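You operate a simulated robot arm through the tools that you are given. There is no shell and no other tool. Be economical: measure what you need, move in short steps, check, and stop when the job is done.

Carry out the task below with a simulated robot arm. There is one attempt and no reset: what you move stays moved.

TASK
Put the box that says "lamps" from the red cloth of the pool table on top of the red rubber sheet and the box labelled "rivets" on top of the black rubber sheet.
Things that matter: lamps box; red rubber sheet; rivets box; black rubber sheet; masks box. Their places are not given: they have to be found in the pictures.

It is judged by the outcome, as a careful person would: the job done as asked, and still so three seconds after it is handed in. It fails if anything else is knocked over, pushed out of place, dropped, spilled or broken.

THE ROBOT
A 7-joint arm with a two-finger parallel gripper, fixed in place. Base frame: the origin is at the foot of the arm, x ahead of it, y to its left, z up; the work surface is at about z = 0. Lengths are in mm, angles in rad, forces in N, time in s.
With the tool pointing down near the work surface it reaches from about 220 to 580 mm from the base axis. Its first joint turns from -1.152 to 1.152 rad. Payload 2.5 kg.
Tool frame: the origin (TCP) lies between the finger pads and is the grasp point; the fingertips stand 23 mm ahead of it; z points along the fingers, y is the line along which they close. The gripper opens to 94 mm. The fingers are 38 mm wide and 10 mm thick; the gripper's body (54 by 96 mm) begins 39 mm behind the TCP.
Orientation is that of the tool frame in the base frame, as a unit quaternion [x, y, z, w]. With the fingers straight down and closing along the base's y, the tool's x points along the base's -x, its y along +y and its z along -z.

THE INTERFACE
- The arm moves only by the tool drive_tool. Its argument "commands" is text: rows parted by semicolons, each of 4 numbers parted by spaces: the shift along the tool's x, y, z in cm, then the turn about the tool's z in rad. In form: dx dy dz spin; .... A call has 1 to 12 rows; each row is the pose to reach, as a shift and turn from the pose commanded when the call began, along the tool's axes at that moment. "gripper" is the opening, from 0 (shut) to 1 (fully open), set as the call begins (left out, the last holds). A row lasts 0.2 s, in which the tool goes at most 50 mm and 0.15 rad; a call with a longer step from one row to the next is refused whole, and so is a gripper value outside its range. A pose out of reach is approached as far as the arm can. The call stops where the force on the tool passes 40 N (or 10 N more than at its start, if that is more) or the arm is blocked; 0.2 s more then pass. The fingers move at their own pace (about 108 mm/s each) and stop on an object; they squeeze with about 35 N. The grip force told is the motor's: it shows also when the fingers shut on nothing. Time passes only in rows, and 0.2 s behind the last, so rows that repeat a pose let the fingers close. It gives the time, the measured TCP pose, the force on the tool (base axes), the opening and the grip force at its end, in the units of the frame above (readings bear some noise), and new pictures: "views" is both (left out), scene, wrist or none.
- Cameras (640 x 400 px; columns grow to the right, rows downward): "scene" is fixed at [102.6, -391.3, 537.1]; the picture's right is [0.91, -0.41, 0.00], its down [-0.28, -0.62, -0.73] and it looks along [0.30, 0.67, -0.68] (base axes); focal length 214 px, centre (320, 200). "wrist" rides on the gripper at [-39, 0, -44] in the tool frame; the picture's right is [0.00, -1.00, 0.00], its down [0.97, 0.00, -0.24] and it looks along [0.24, 0.00, 0.97] (tool axes); focal length 218 px, centre (320, 200).
- probe_pixels(camera, pixels): there is no depth. For up to 12 entries [column, row, z] of the newest picture of that camera ("zoom" is the newest enlarged one), the place [x, y] in the base frame at which the ray of that pixel passes the height z, good to about 3 mm, but the place of the scene camera against the robot may be out by one fixed shift of up to 18 mm in any direction. No time passes.
- inspect(camera, box): a new picture of the part [left, top, right, bottom] of that camera's present view, enlarged. No time passes.
- finish_job(): hands the job in; it is judged then, once.

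Work in short steps. Measure before you move; look again where a grasp or a placing could have gone wrong, and mend it. You have 60 turns and 120 pictures in all, the two below and enlarged ones among them. Open the gripper and draw the arm clear of the work before you hand the job in, unless the task says otherwise; then end with one line.

The tools are called as name(argument=value, ...) on one line, values as JSON. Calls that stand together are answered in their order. drive_tool: Moves the arm, as the interface text tells. Its arguments: {"type":"object","properties":{"commands":{"type":"string"},"gripper":{"type":"number"},"views":{"type":"string","enum":["both","scene","wrist","none"]}},"required":["commands"]} The other tools are called the same way: probe_pixels (camera, pixels) gives the place at which the rays of pixels pass given heights; inspect (camera, box) takes an enlarged picture of a part of a camera's view; finish_job () hands the job in.

At the start:

```text
time_s: 0.0
ee_pos: [315.2, 26.3, 334.1]
tool_rot: [0.0, 1.0, 0.0, 0.0]
contact_force: [-0.3, -0.1, 0.6]
width: 94.3
grip_force: 0.0
```

scene: 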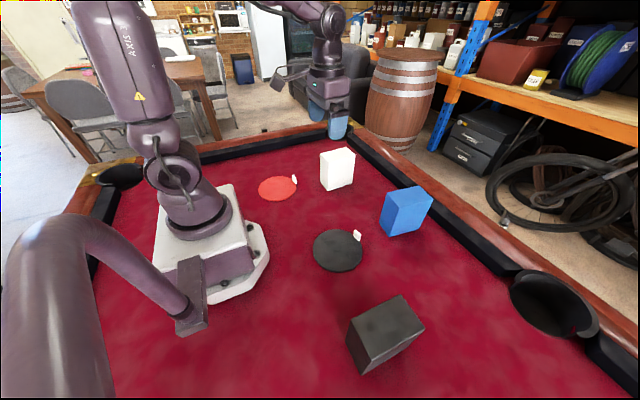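
wrist: 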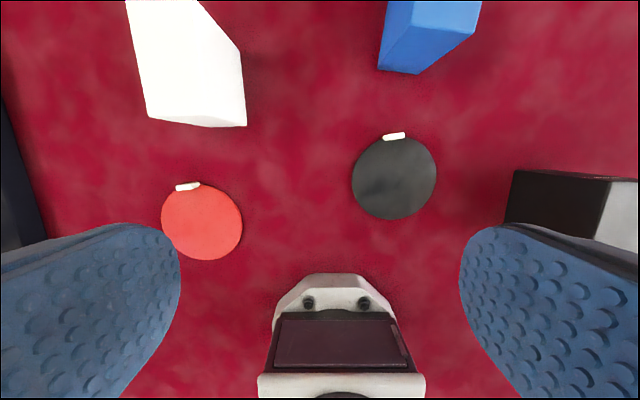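

Three boxes (white, blue, black) and two round sheets with tags are visible. I enlarge the views to read labels.

inspect(camera="scene", box=[250, 130, 450, 255])

inspect(camera="scene", box=[320, 270, 450, 390])

inspect(camera="wrist", box=[100, 0, 640, 270])

```text
3.20 times, centred on (350, 192) of scene
```

zoom: 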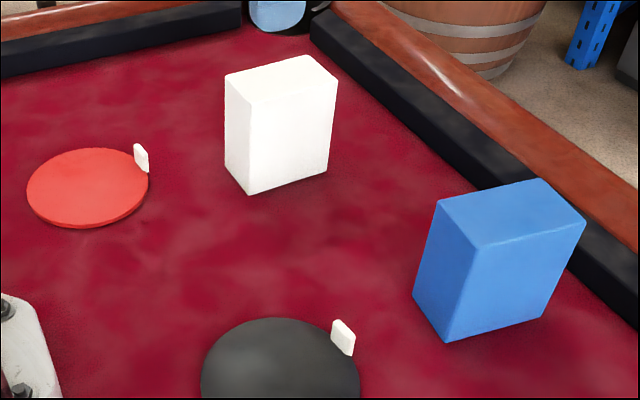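

```text
3.33 times, centred on (385, 330) of scene
```

zoom: 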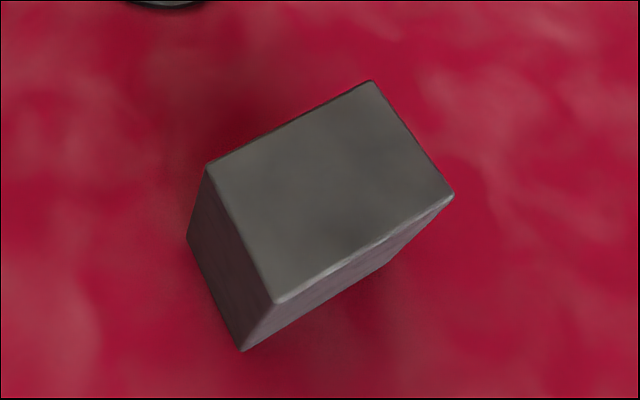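

```text
1.19 times, centred on (370, 135) of wrist
```

zoom: 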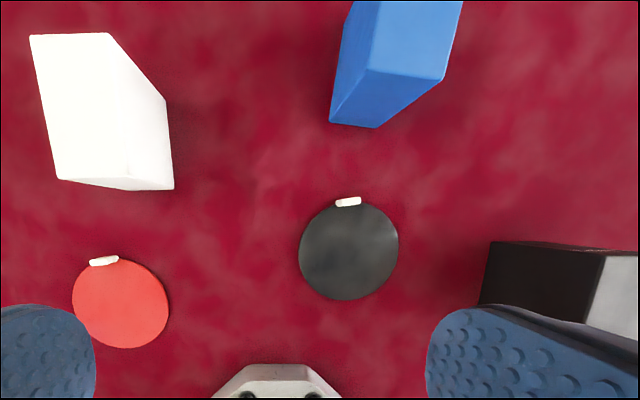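

No labels on the faces visible from here; likely on the far (+x / other) sides. I measure positions first.

probe_pixels(camera="wrist", pixels=[[201, 222, 3], [394, 178, 3], [187, 187, 3], [394, 136, 3], [246, 126, 0], [150, 117, 0], [245, 50, 0], [380, 69, 0], [417, 74, 0], [505, 222, 0], [513, 170, 0]])

probe_pixels(camera="scene", pixels=[[277, 188, 3], [338, 250, 3], [328, 190, 0], [322, 181, 0], [353, 183, 0], [380, 224, 0], [390, 236, 0], [419, 228, 0], [358, 341, 0], [368, 374, 0], [413, 347, 0]])

```text
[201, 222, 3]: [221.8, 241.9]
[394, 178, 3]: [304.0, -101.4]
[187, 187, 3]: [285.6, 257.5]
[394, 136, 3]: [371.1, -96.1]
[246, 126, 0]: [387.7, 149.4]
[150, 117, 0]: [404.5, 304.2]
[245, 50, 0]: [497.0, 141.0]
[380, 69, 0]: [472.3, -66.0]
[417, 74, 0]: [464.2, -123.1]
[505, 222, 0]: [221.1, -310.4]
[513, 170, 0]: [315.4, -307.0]
```

```text
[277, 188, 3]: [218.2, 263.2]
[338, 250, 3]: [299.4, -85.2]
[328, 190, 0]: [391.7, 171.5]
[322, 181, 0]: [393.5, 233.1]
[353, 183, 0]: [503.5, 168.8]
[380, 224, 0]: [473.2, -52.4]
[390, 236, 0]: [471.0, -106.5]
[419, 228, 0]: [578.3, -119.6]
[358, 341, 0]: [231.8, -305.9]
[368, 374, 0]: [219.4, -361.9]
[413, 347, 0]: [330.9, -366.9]
```

Footprints are about 110 x 60 mm; labels must be on hidden faces. I move the camera beyond the black box to view its +x face, and get the box heights by probing.

drive_tool(commands="-1 -4.4 0.6 0;-2 -8.8 1.2 0;-3 -13.2 1.8 0;-4 -17.6 2.4 0;-5 -22 3 0;-6 -26.4 3.6 0;-7 -30.8 4.2 0;-8 -35 4.8 0;-9.5 -35 6 0", views="both")

probe_pixels(camera="scene", pixels=[[328.7, 163, 60], [328.7, 163, 80], [328.7, 163, 100], [393, 207, 60], [393, 207, 80], [393, 207, 100], [375, 359, 60], [375, 359, 80], [375, 359, 100]])

```text
time_s: 2.0
ee_pos: [410.8, -322.8, 274.2]
tool_rot: [0.001, 1.0, 0.0, 0.0]
contact_force: [0.2, 0.1, -0.9]
width: 94.2
grip_force: 0.1
```

scene: 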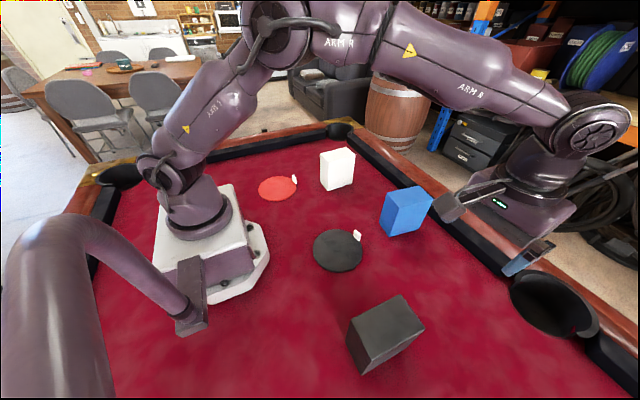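
wrist: 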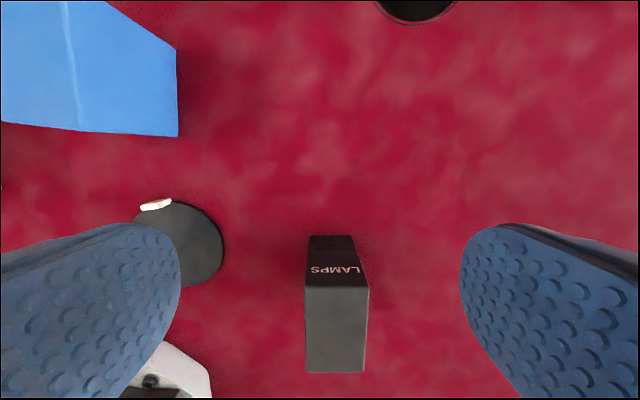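

```text
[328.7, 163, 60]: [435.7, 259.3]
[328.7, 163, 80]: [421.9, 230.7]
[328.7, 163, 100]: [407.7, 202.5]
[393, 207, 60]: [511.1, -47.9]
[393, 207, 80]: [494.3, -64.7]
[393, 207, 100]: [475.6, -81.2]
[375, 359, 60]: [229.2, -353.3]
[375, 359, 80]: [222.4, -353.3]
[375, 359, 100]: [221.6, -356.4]
```

The black box reads "LAMPS". Measure it here, then move to look at the white box's far face.

probe_pixels(camera="wrist", pixels=[[310, 236, 0], [352, 235, 0], [304, 287, 100], [370, 287, 100], [304, 287, 120], [370, 287, 120], [306, 373, 100], [362, 373, 100], [306, 373, 120], [365, 373, 120]])

drive_tool(commands="-1.1 4.7 0 0;-2.2 9.4 0 0;-3.3 14.1 0 0;-4.4 18.8 0 0;-5.5 23.5 0 0;-6.6 28.2 0 0;-7.7 32.9 0 0;-8.8 37.6 0 0;-9.9 42.3 0 0;-11 47 0 0;-12 51 0 0;-12 51 0 0", views="wrist")

```text
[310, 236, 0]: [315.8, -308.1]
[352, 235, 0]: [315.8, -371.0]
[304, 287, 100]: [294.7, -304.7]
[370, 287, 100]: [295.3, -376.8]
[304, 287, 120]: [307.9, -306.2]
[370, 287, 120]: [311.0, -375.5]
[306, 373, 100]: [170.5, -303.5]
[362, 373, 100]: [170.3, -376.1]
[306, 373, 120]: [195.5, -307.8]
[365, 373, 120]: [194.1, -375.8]
```

```text
time_s: 4.6
ee_pos: [528.7, 187.7, 275.6]
tool_rot: [0.0, 1.0, 0.0, 0.001]
contact_force: [-0.6, -0.5, 0.0]
width: 94.1
grip_force: 0.1
```

wrist: 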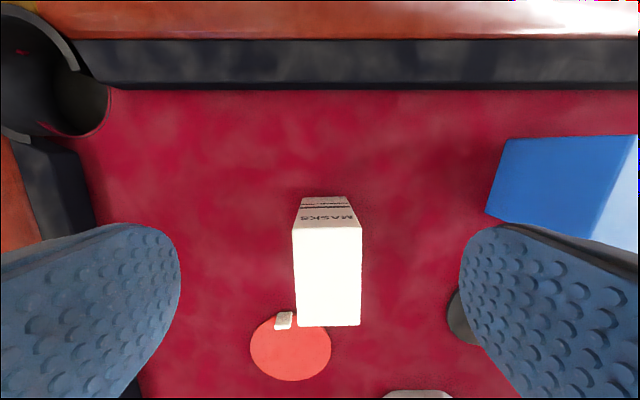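

White reads "MASKS", so the blue box is "RIVETS". Move above the blue box to measure it.

drive_tool(commands="0.3 -4.7 0 0;0.6 -9.4 0 0;0.9 -14.1 0 0;1.2 -18.8 0 0;1.5 -23.5 0 0;1.5 -28 0 0;1.5 -28 0 0", views="wrist")

```text
time_s: 6.2
ee_pos: [515.6, -91.2, 273.8]
tool_rot: [0.0, 1.0, 0.0, 0.0]
contact_force: [0.6, -0.6, 0.2]
width: 94.3
grip_force: 0.0
```

wrist: 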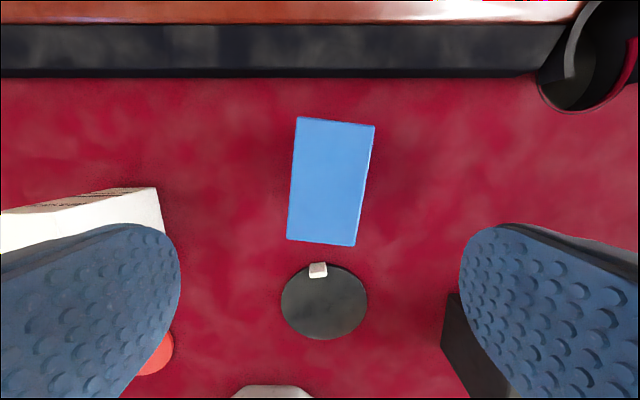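

Blue box top corners: (297,117), (375,126), (355,246), (287,239). Probe at candidate heights, plus the black sheet.

probe_pixels(camera="wrist", pixels=[[297, 117, 115], [375, 126, 115], [355, 246, 115], [287, 239, 115], [297, 117, 125], [375, 126, 125], [355, 246, 125], [287, 239, 125], [324, 338, 2], [282, 300, 2], [367, 300, 2], [324, 264, 2]])

```text
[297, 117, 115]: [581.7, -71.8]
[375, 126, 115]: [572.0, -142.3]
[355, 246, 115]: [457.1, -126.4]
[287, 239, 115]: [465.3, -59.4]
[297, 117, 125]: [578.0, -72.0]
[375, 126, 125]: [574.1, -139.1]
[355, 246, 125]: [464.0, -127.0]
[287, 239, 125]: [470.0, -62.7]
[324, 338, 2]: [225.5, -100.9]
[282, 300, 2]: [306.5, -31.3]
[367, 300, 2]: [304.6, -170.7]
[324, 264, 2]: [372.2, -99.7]
```

Blue box: centre ≈ (521,-100), height ≈ 122, yaw ≈ -0.09. I align and descend to TCP z ≈ 100 with the fingers astride the short side.

drive_tool(commands="-0.55 -0.9 0 0.09;-0.55 -0.9 4 0.09;-0.55 -0.9 8 0.09;-0.55 -0.9 11 0.09;-0.55 -0.9 11 0.09", gripper=1, views="both")

```text
time_s: 7.4
ee_pos: [520.4, -102.4, 163.1]
tool_rot: [0.045, 0.999, 0.0, 0.0]
contact_force: [0.4, -0.7, 0.7]
width: 94.1
grip_force: 0.1
```

scene: 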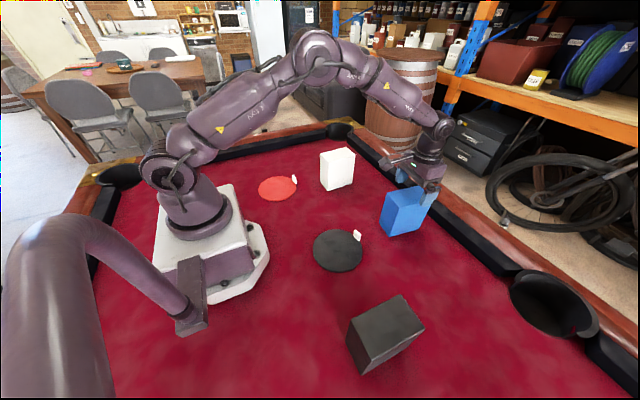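
wrist: 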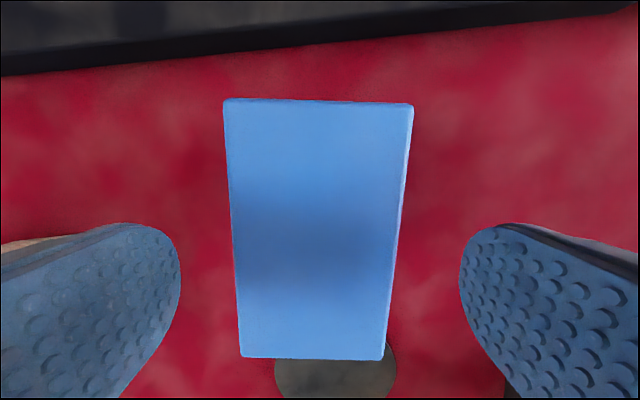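

The box is centred between the fingers and aligned. Descend to z ≈ 100.

drive_tool(commands="0 0 3 0;0 0 6.2 0;0 0 6.2 0", views="none")

drive_tool(commands="0 0 0 0;0 0 0 0;0 0 0 0", gripper=0, views="wrist")

```text
time_s: 8.2
ee_pos: [521.8, -101.7, 101.3]
tool_rot: [0.046, 0.999, 0.0, 0.001]
contact_force: [0.2, -0.2, -0.2]
width: 94.2
grip_force: 0.1
```

```text
time_s: 9.0
ee_pos: [519.9, -101.5, 101.5]
tool_rot: [0.046, 0.999, 0.0, 0.0]
contact_force: [-0.2, 2.1, -0.7]
width: 65.9
grip_force: 34.4
```

wrist: 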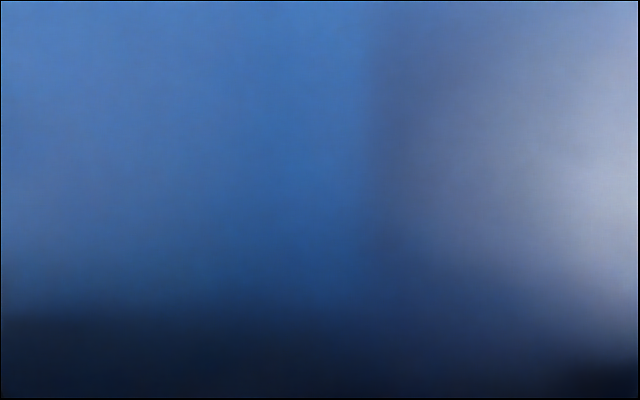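

Gripped (width 66, 34 N). Lift 6 cm and carry over the black sheet, centre ≈ (299,-101), staying behind its tag at x ≈ 371.

drive_tool(commands="0 0 -3 0;0 0 -6 0;3.7 -0.33 -6 0;7.4 -0.65 -6 0;11.1 -0.98 -6 0;14.8 -1.3 -6 0;18.5 -1.63 -6 -0.05;22.25 -1.96 -6 -0.09;22.25 -1.96 -6 -0.09", views="scene")

```text
time_s: 11.0
ee_pos: [297.2, -101.3, 162.0]
tool_rot: [0.0, 1.0, 0.0, 0.0]
contact_force: [-0.3, -0.2, -2.8]
width: 65.6
grip_force: 35.4
```

scene: 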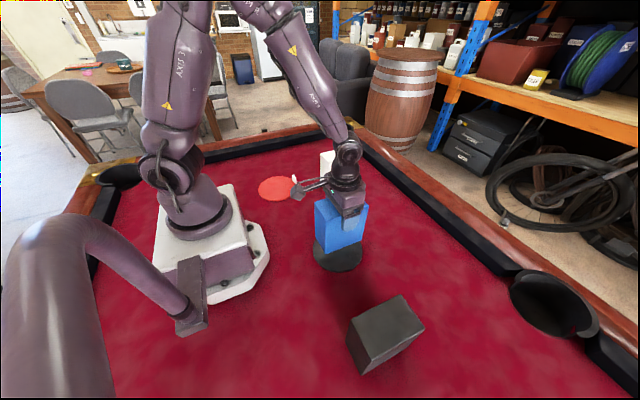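

The box is above the black sheet. Lower to about 6 mm above the table level.

drive_tool(commands="0 0 3 0;0 0 5.2 0;0 0 5.5 0;0 0 5.5 0", views="none")

inspect(camera="scene", box=[280, 180, 408, 280])

```text
time_s: 12.0
ee_pos: [298.5, -101.8, 108.2]
tool_rot: [0.0, 1.0, -0.001, 0.001]
contact_force: [-5.0, 3.3, 35.9]
width: 65.9
grip_force: 35.1
```

```text
4.00 times, centred on (344, 230) of scene
```

zoom: 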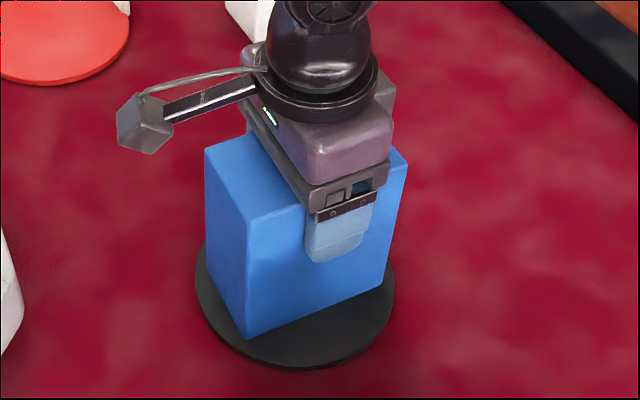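

The box rests on the sheet (36 N upward). Ease up 1 mm, then open and check.

drive_tool(commands="0 0 -0.1 0;0 0 -0.1 0", views="none")

drive_tool(commands="0 0 -0.1 0;0 0 -0.1 0;0 0 -0.1 0", gripper=1, views="none")

drive_tool(commands="0 0 -4 0;0 0 -8 0;0 0 -12 0;0 0 -16 0;0 0 -16 0", views="both")

```text
time_s: 12.6
ee_pos: [299.1, -100.8, 106.9]
tool_rot: [0.0, 1.0, -0.001, 0.001]
contact_force: [5.3, 0.8, 14.7]
width: 65.9
grip_force: 34.9
```

```text
time_s: 13.4
ee_pos: [298.3, -101.5, 108.6]
tool_rot: [0.0, 1.0, 0.001, 0.001]
contact_force: [-0.7, -0.1, -0.1]
width: 94.0
grip_force: 0.1
```

```text
time_s: 14.6
ee_pos: [298.5, -101.0, 268.4]
tool_rot: [0.0, 1.0, 0.0, 0.0]
contact_force: [-0.8, 1.0, 0.8]
width: 94.1
grip_force: 0.1
```

scene: 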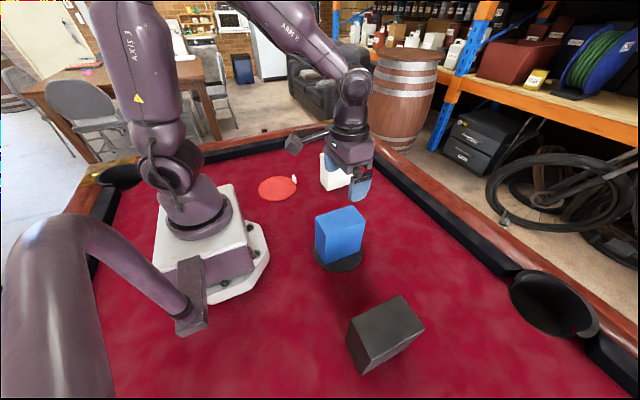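
wrist: 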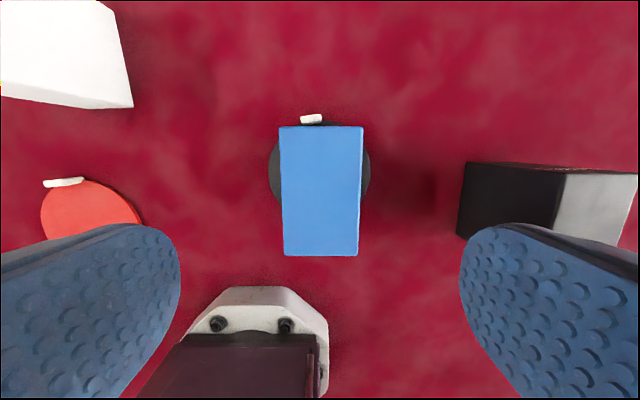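

RIVETS stands well on the black sheet, clear of its tag. Now move above the black LAMPS box.

drive_tool(commands="0.7 -4 0 0;1.4 -8 0 0;2.1 -12 0 0;2.8 -16 0 0;3.5 -20 0 0;4.15 -23.9 0 0;4.15 -23.9 0 0", views="wrist")

```text
time_s: 16.2
ee_pos: [255.8, -342.0, 269.4]
tool_rot: [0.0, 1.0, -0.001, 0.0]
contact_force: [0.8, 0.0, 0.5]
width: 94.1
grip_force: 0.0
```

wrist: 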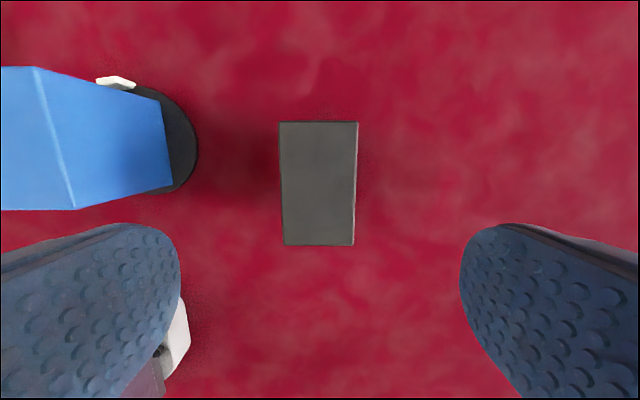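

probe_pixels(camera="wrist", pixels=[[279, 122, 122], [358, 122, 122], [354, 246, 122], [283, 245, 122]])

```text
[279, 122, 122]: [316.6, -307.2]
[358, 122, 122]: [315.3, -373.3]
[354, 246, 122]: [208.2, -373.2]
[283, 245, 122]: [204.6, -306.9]
```

LAMPS centre (261,-340), yaw 0, 66 x 110. Adjust and descend to z ≈ 101, then close.

drive_tool(commands="-0.5 0.2 2 0;-0.5 0.2 6 0;-0.5 0.2 10 0;-0.5 0.2 14 0;-0.5 0.2 16.8 0;-0.5 0.2 16.8 0", views="none")

drive_tool(commands="0 0 0 0;0 0 0 0;0 0 0 0", gripper=0, views="scene")

```text
time_s: 17.6
ee_pos: [261.7, -338.8, 101.7]
tool_rot: [0.0, 1.0, 0.0, 0.001]
contact_force: [-0.9, -0.1, 0.4]
width: 93.9
grip_force: 0.1
```

```text
time_s: 18.4
ee_pos: [260.2, -338.7, 101.6]
tool_rot: [0.0, 1.0, 0.0, 0.0]
contact_force: [0.7, 0.1, 0.2]
width: 65.7
grip_force: 35.0
```

scene: 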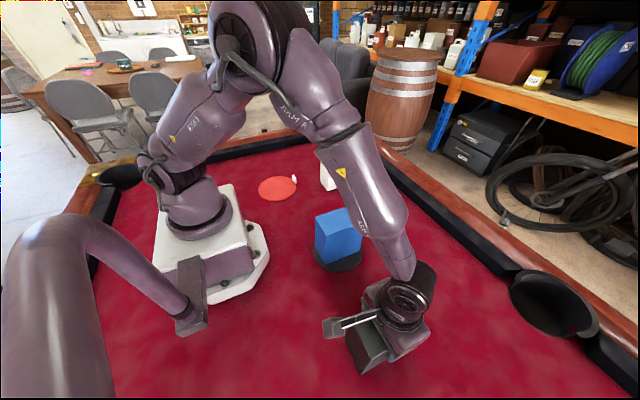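

Gripped. Before lifting, enlarge the red sheet in the scene view to fix its centre precisely.

inspect(camera="scene", box=[245, 165, 309, 205])

drive_tool(commands="0 0 -4 0;0 0 -8 0;0 0 -12 0;0 0 -16 0;0 0 -19 0;-2 3.5 -19 0;-4 7.5 -19 0;-6 12 -19 0;-7 16.5 -19 0;-7 21 -19 0;-7 25.5 -19 0;-7 30 -19 0", views="both")

```text
10.00 times, centred on (277, 185) of scene
```

zoom: 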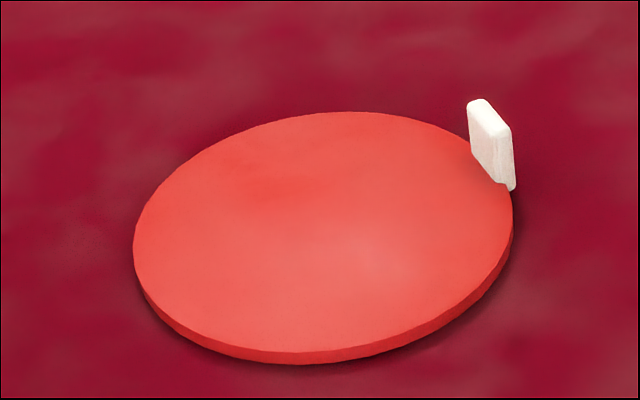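

```text
time_s: 21.0
ee_pos: [329.7, -37.2, 289.5]
tool_rot: [0.0, 1.0, 0.0, 0.0]
contact_force: [0.9, 0.0, -1.3]
width: 65.9
grip_force: 35.1
```

scene: 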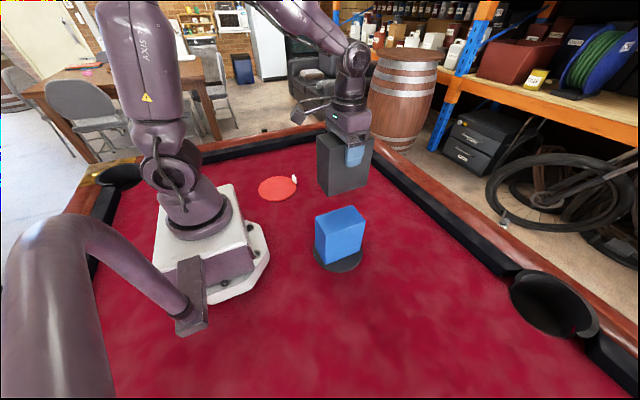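
wrist: 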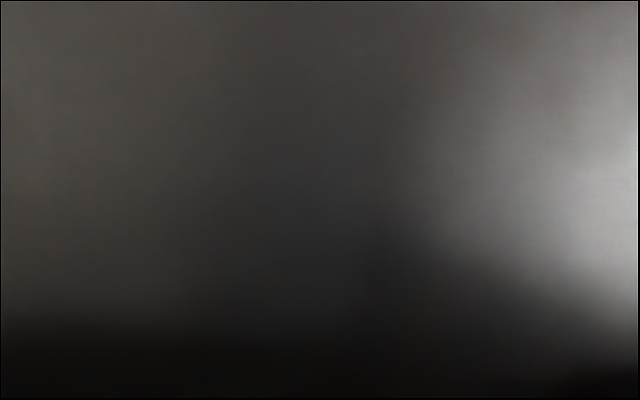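

Probe the red sheet's rim in the scene view, and the known blue-box corner to calibrate the scene shift.

probe_pixels(camera="scene", pixels=[[258.3, 190, 6], [296.3, 186.5, 6], [281, 176.1, 6], [274.5, 200.3, 6], [277.3, 188.2, 6], [325.3, 264.5, 6], [325.8, 235, 128], [293, 181.5, 12]])

```text
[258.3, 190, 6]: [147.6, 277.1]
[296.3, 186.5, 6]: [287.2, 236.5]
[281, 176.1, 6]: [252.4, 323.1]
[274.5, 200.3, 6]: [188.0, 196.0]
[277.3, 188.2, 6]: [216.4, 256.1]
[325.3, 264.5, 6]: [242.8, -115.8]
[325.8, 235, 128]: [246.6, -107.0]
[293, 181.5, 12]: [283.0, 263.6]
```

Scene shift ≈ (+1,+18), so the red sheet centre ≈ (220,240), with its tag at the +x rim (slightly +y). I carry the box to (217,239) at height with a slight turn of -0.15 so its end is parallel to the tag.

drive_tool(commands="0 4.7 0 0;0 9.4 0 0;1.5 13.5 0 0;4 17.5 0 -0.05;6.5 21.3 0 -0.1;9 24.5 0 -0.15;11.3 27.6 0 -0.15;11.3 27.6 0 -0.15", views="scene")

```text
time_s: 22.8
ee_pos: [218.7, 238.6, 290.2]
tool_rot: [-0.075, 0.997, 0.0, 0.001]
contact_force: [0.3, 0.1, -2.5]
width: 65.7
grip_force: 34.6
```

scene: 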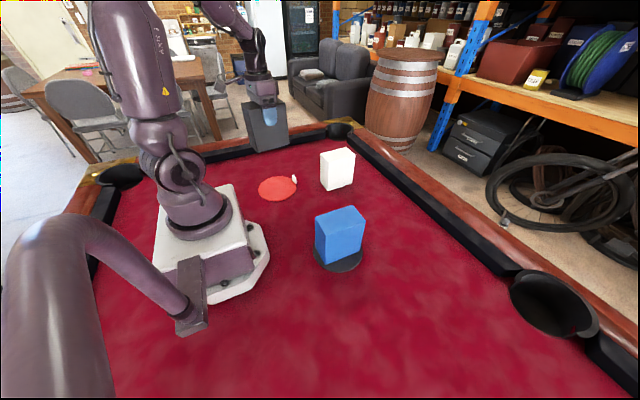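

Lower to about z 118 (box bottom ~16 mm) and check alignment.

drive_tool(commands="0 0 4 0;0 0 8 0;0 0 12 0;0 0 15 0;0 0 16.7 0;0 0 16.7 0", views="none")

inspect(camera="scene", box=[230, 130, 326, 210])

```text
time_s: 24.2
ee_pos: [218.2, 237.5, 122.8]
tool_rot: [-0.075, 0.997, 0.0, 0.001]
contact_force: [-0.5, -0.4, -1.8]
width: 65.7
grip_force: 35.6
```

```text
5.00 times, centred on (278, 170) of scene
```

zoom: 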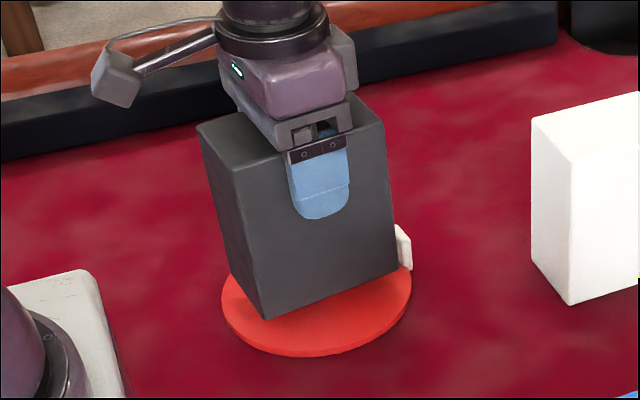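

The box end is close to the tag at zoom (404,248); probe corner and tag positions.

probe_pixels(camera="zoom", pixels=[[266, 318, 21], [399, 266, 21], [232, 272, 21], [411, 270, 8], [397, 226, 20], [410, 240, 20], [400, 266, 8]])

```text
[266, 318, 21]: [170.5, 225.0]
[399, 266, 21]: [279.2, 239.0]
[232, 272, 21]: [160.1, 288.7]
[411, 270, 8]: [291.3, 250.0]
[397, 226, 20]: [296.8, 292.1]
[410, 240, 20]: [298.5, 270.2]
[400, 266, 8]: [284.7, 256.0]
```

Gap to tag ≈ 8 mm, all corners inside the rim. Shift 3 mm in -y and lower to contact.

drive_tool(commands="0 -0.3 0 0;0 -0.3 0.8 0;0 -0.3 1.3 0;0 -0.3 1.5 0;0 -0.3 1.5 0", views="none")

inspect(camera="scene", box=[230, 130, 326, 210])

```text
time_s: 25.4
ee_pos: [219.0, 234.4, 108.4]
tool_rot: [-0.075, 0.997, 0.0, 0.0]
contact_force: [-1.2, -1.5, 3.9]
width: 65.9
grip_force: 34.9
```

```text
5.00 times, centred on (278, 170) of scene
```

zoom: 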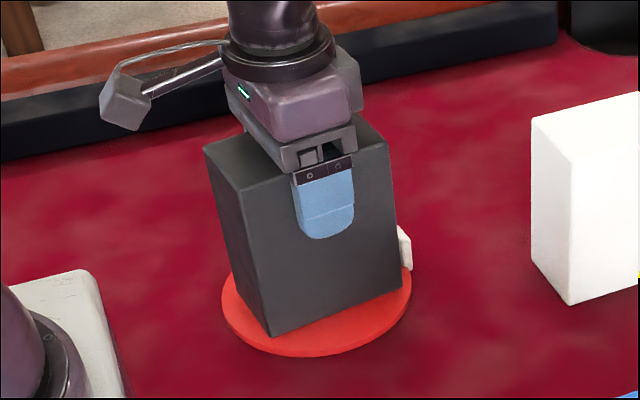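

Light contact; the box sits on the sheet. Open and retreat upwards.

drive_tool(commands="0 0 0 0;0 0 0 0;0 0 0 0", gripper=1, views="none")

drive_tool(commands="0 0 -4 0;0 0 -8 0;0 0 -12 0;0 0 -16 0;0 0 -19 0;-3 -4 -19 0.05;-6 -7 -19 0.1;-9 -10 -19 0.15;-9 -13 -19 0.15;-9 -13 -19 0.15", views="both")

inspect(camera="scene", box=[240, 130, 400, 280])

```text
time_s: 26.2
ee_pos: [218.0, 236.2, 109.5]
tool_rot: [-0.075, 0.997, 0.0, -0.001]
contact_force: [-0.3, 0.2, -0.4]
width: 93.6
grip_force: 0.1
```

```text
time_s: 28.4
ee_pos: [327.2, 119.5, 300.5]
tool_rot: [0.001, 1.0, 0.0, -0.001]
contact_force: [0.2, 0.4, 0.5]
width: 94.1
grip_force: 0.0
```

scene: 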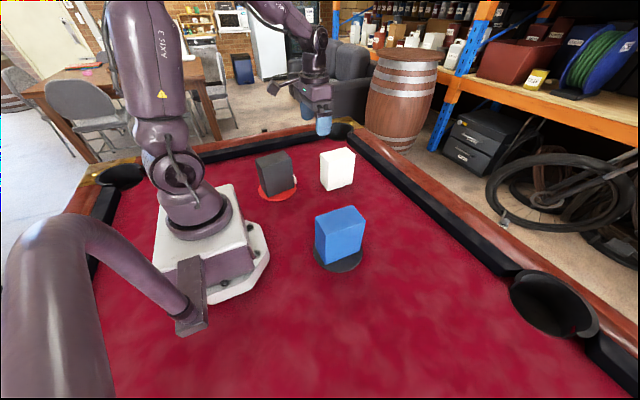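
wrist: 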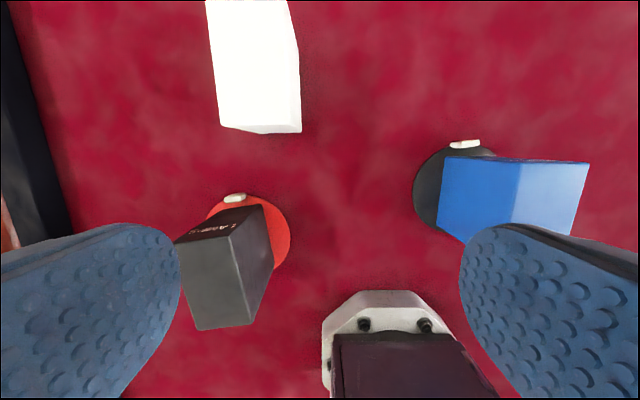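

```text
2.67 times, centred on (320, 205) of scene
```

zoom: 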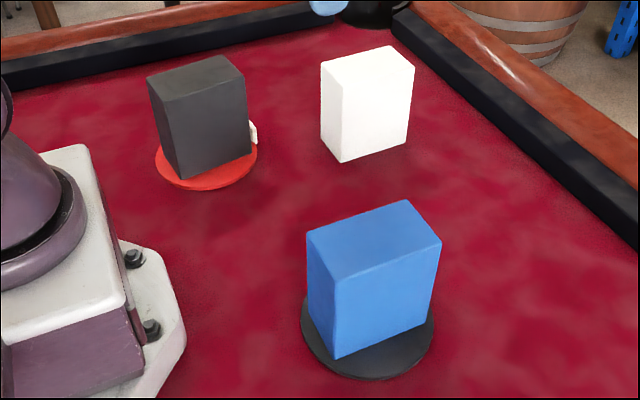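

Both boxes stand upright on their sheets, the masks box hasn't moved, and the arm is clear.

finish_job()

```text
The job is handed in.
```

The "lamps" box (black) is on the red sheet and the "rivets" box (blue) is on the black sheet. I read the "lamps" and "masks" labels directly but took the blue box as "rivets" by elimination, without seeing its label.
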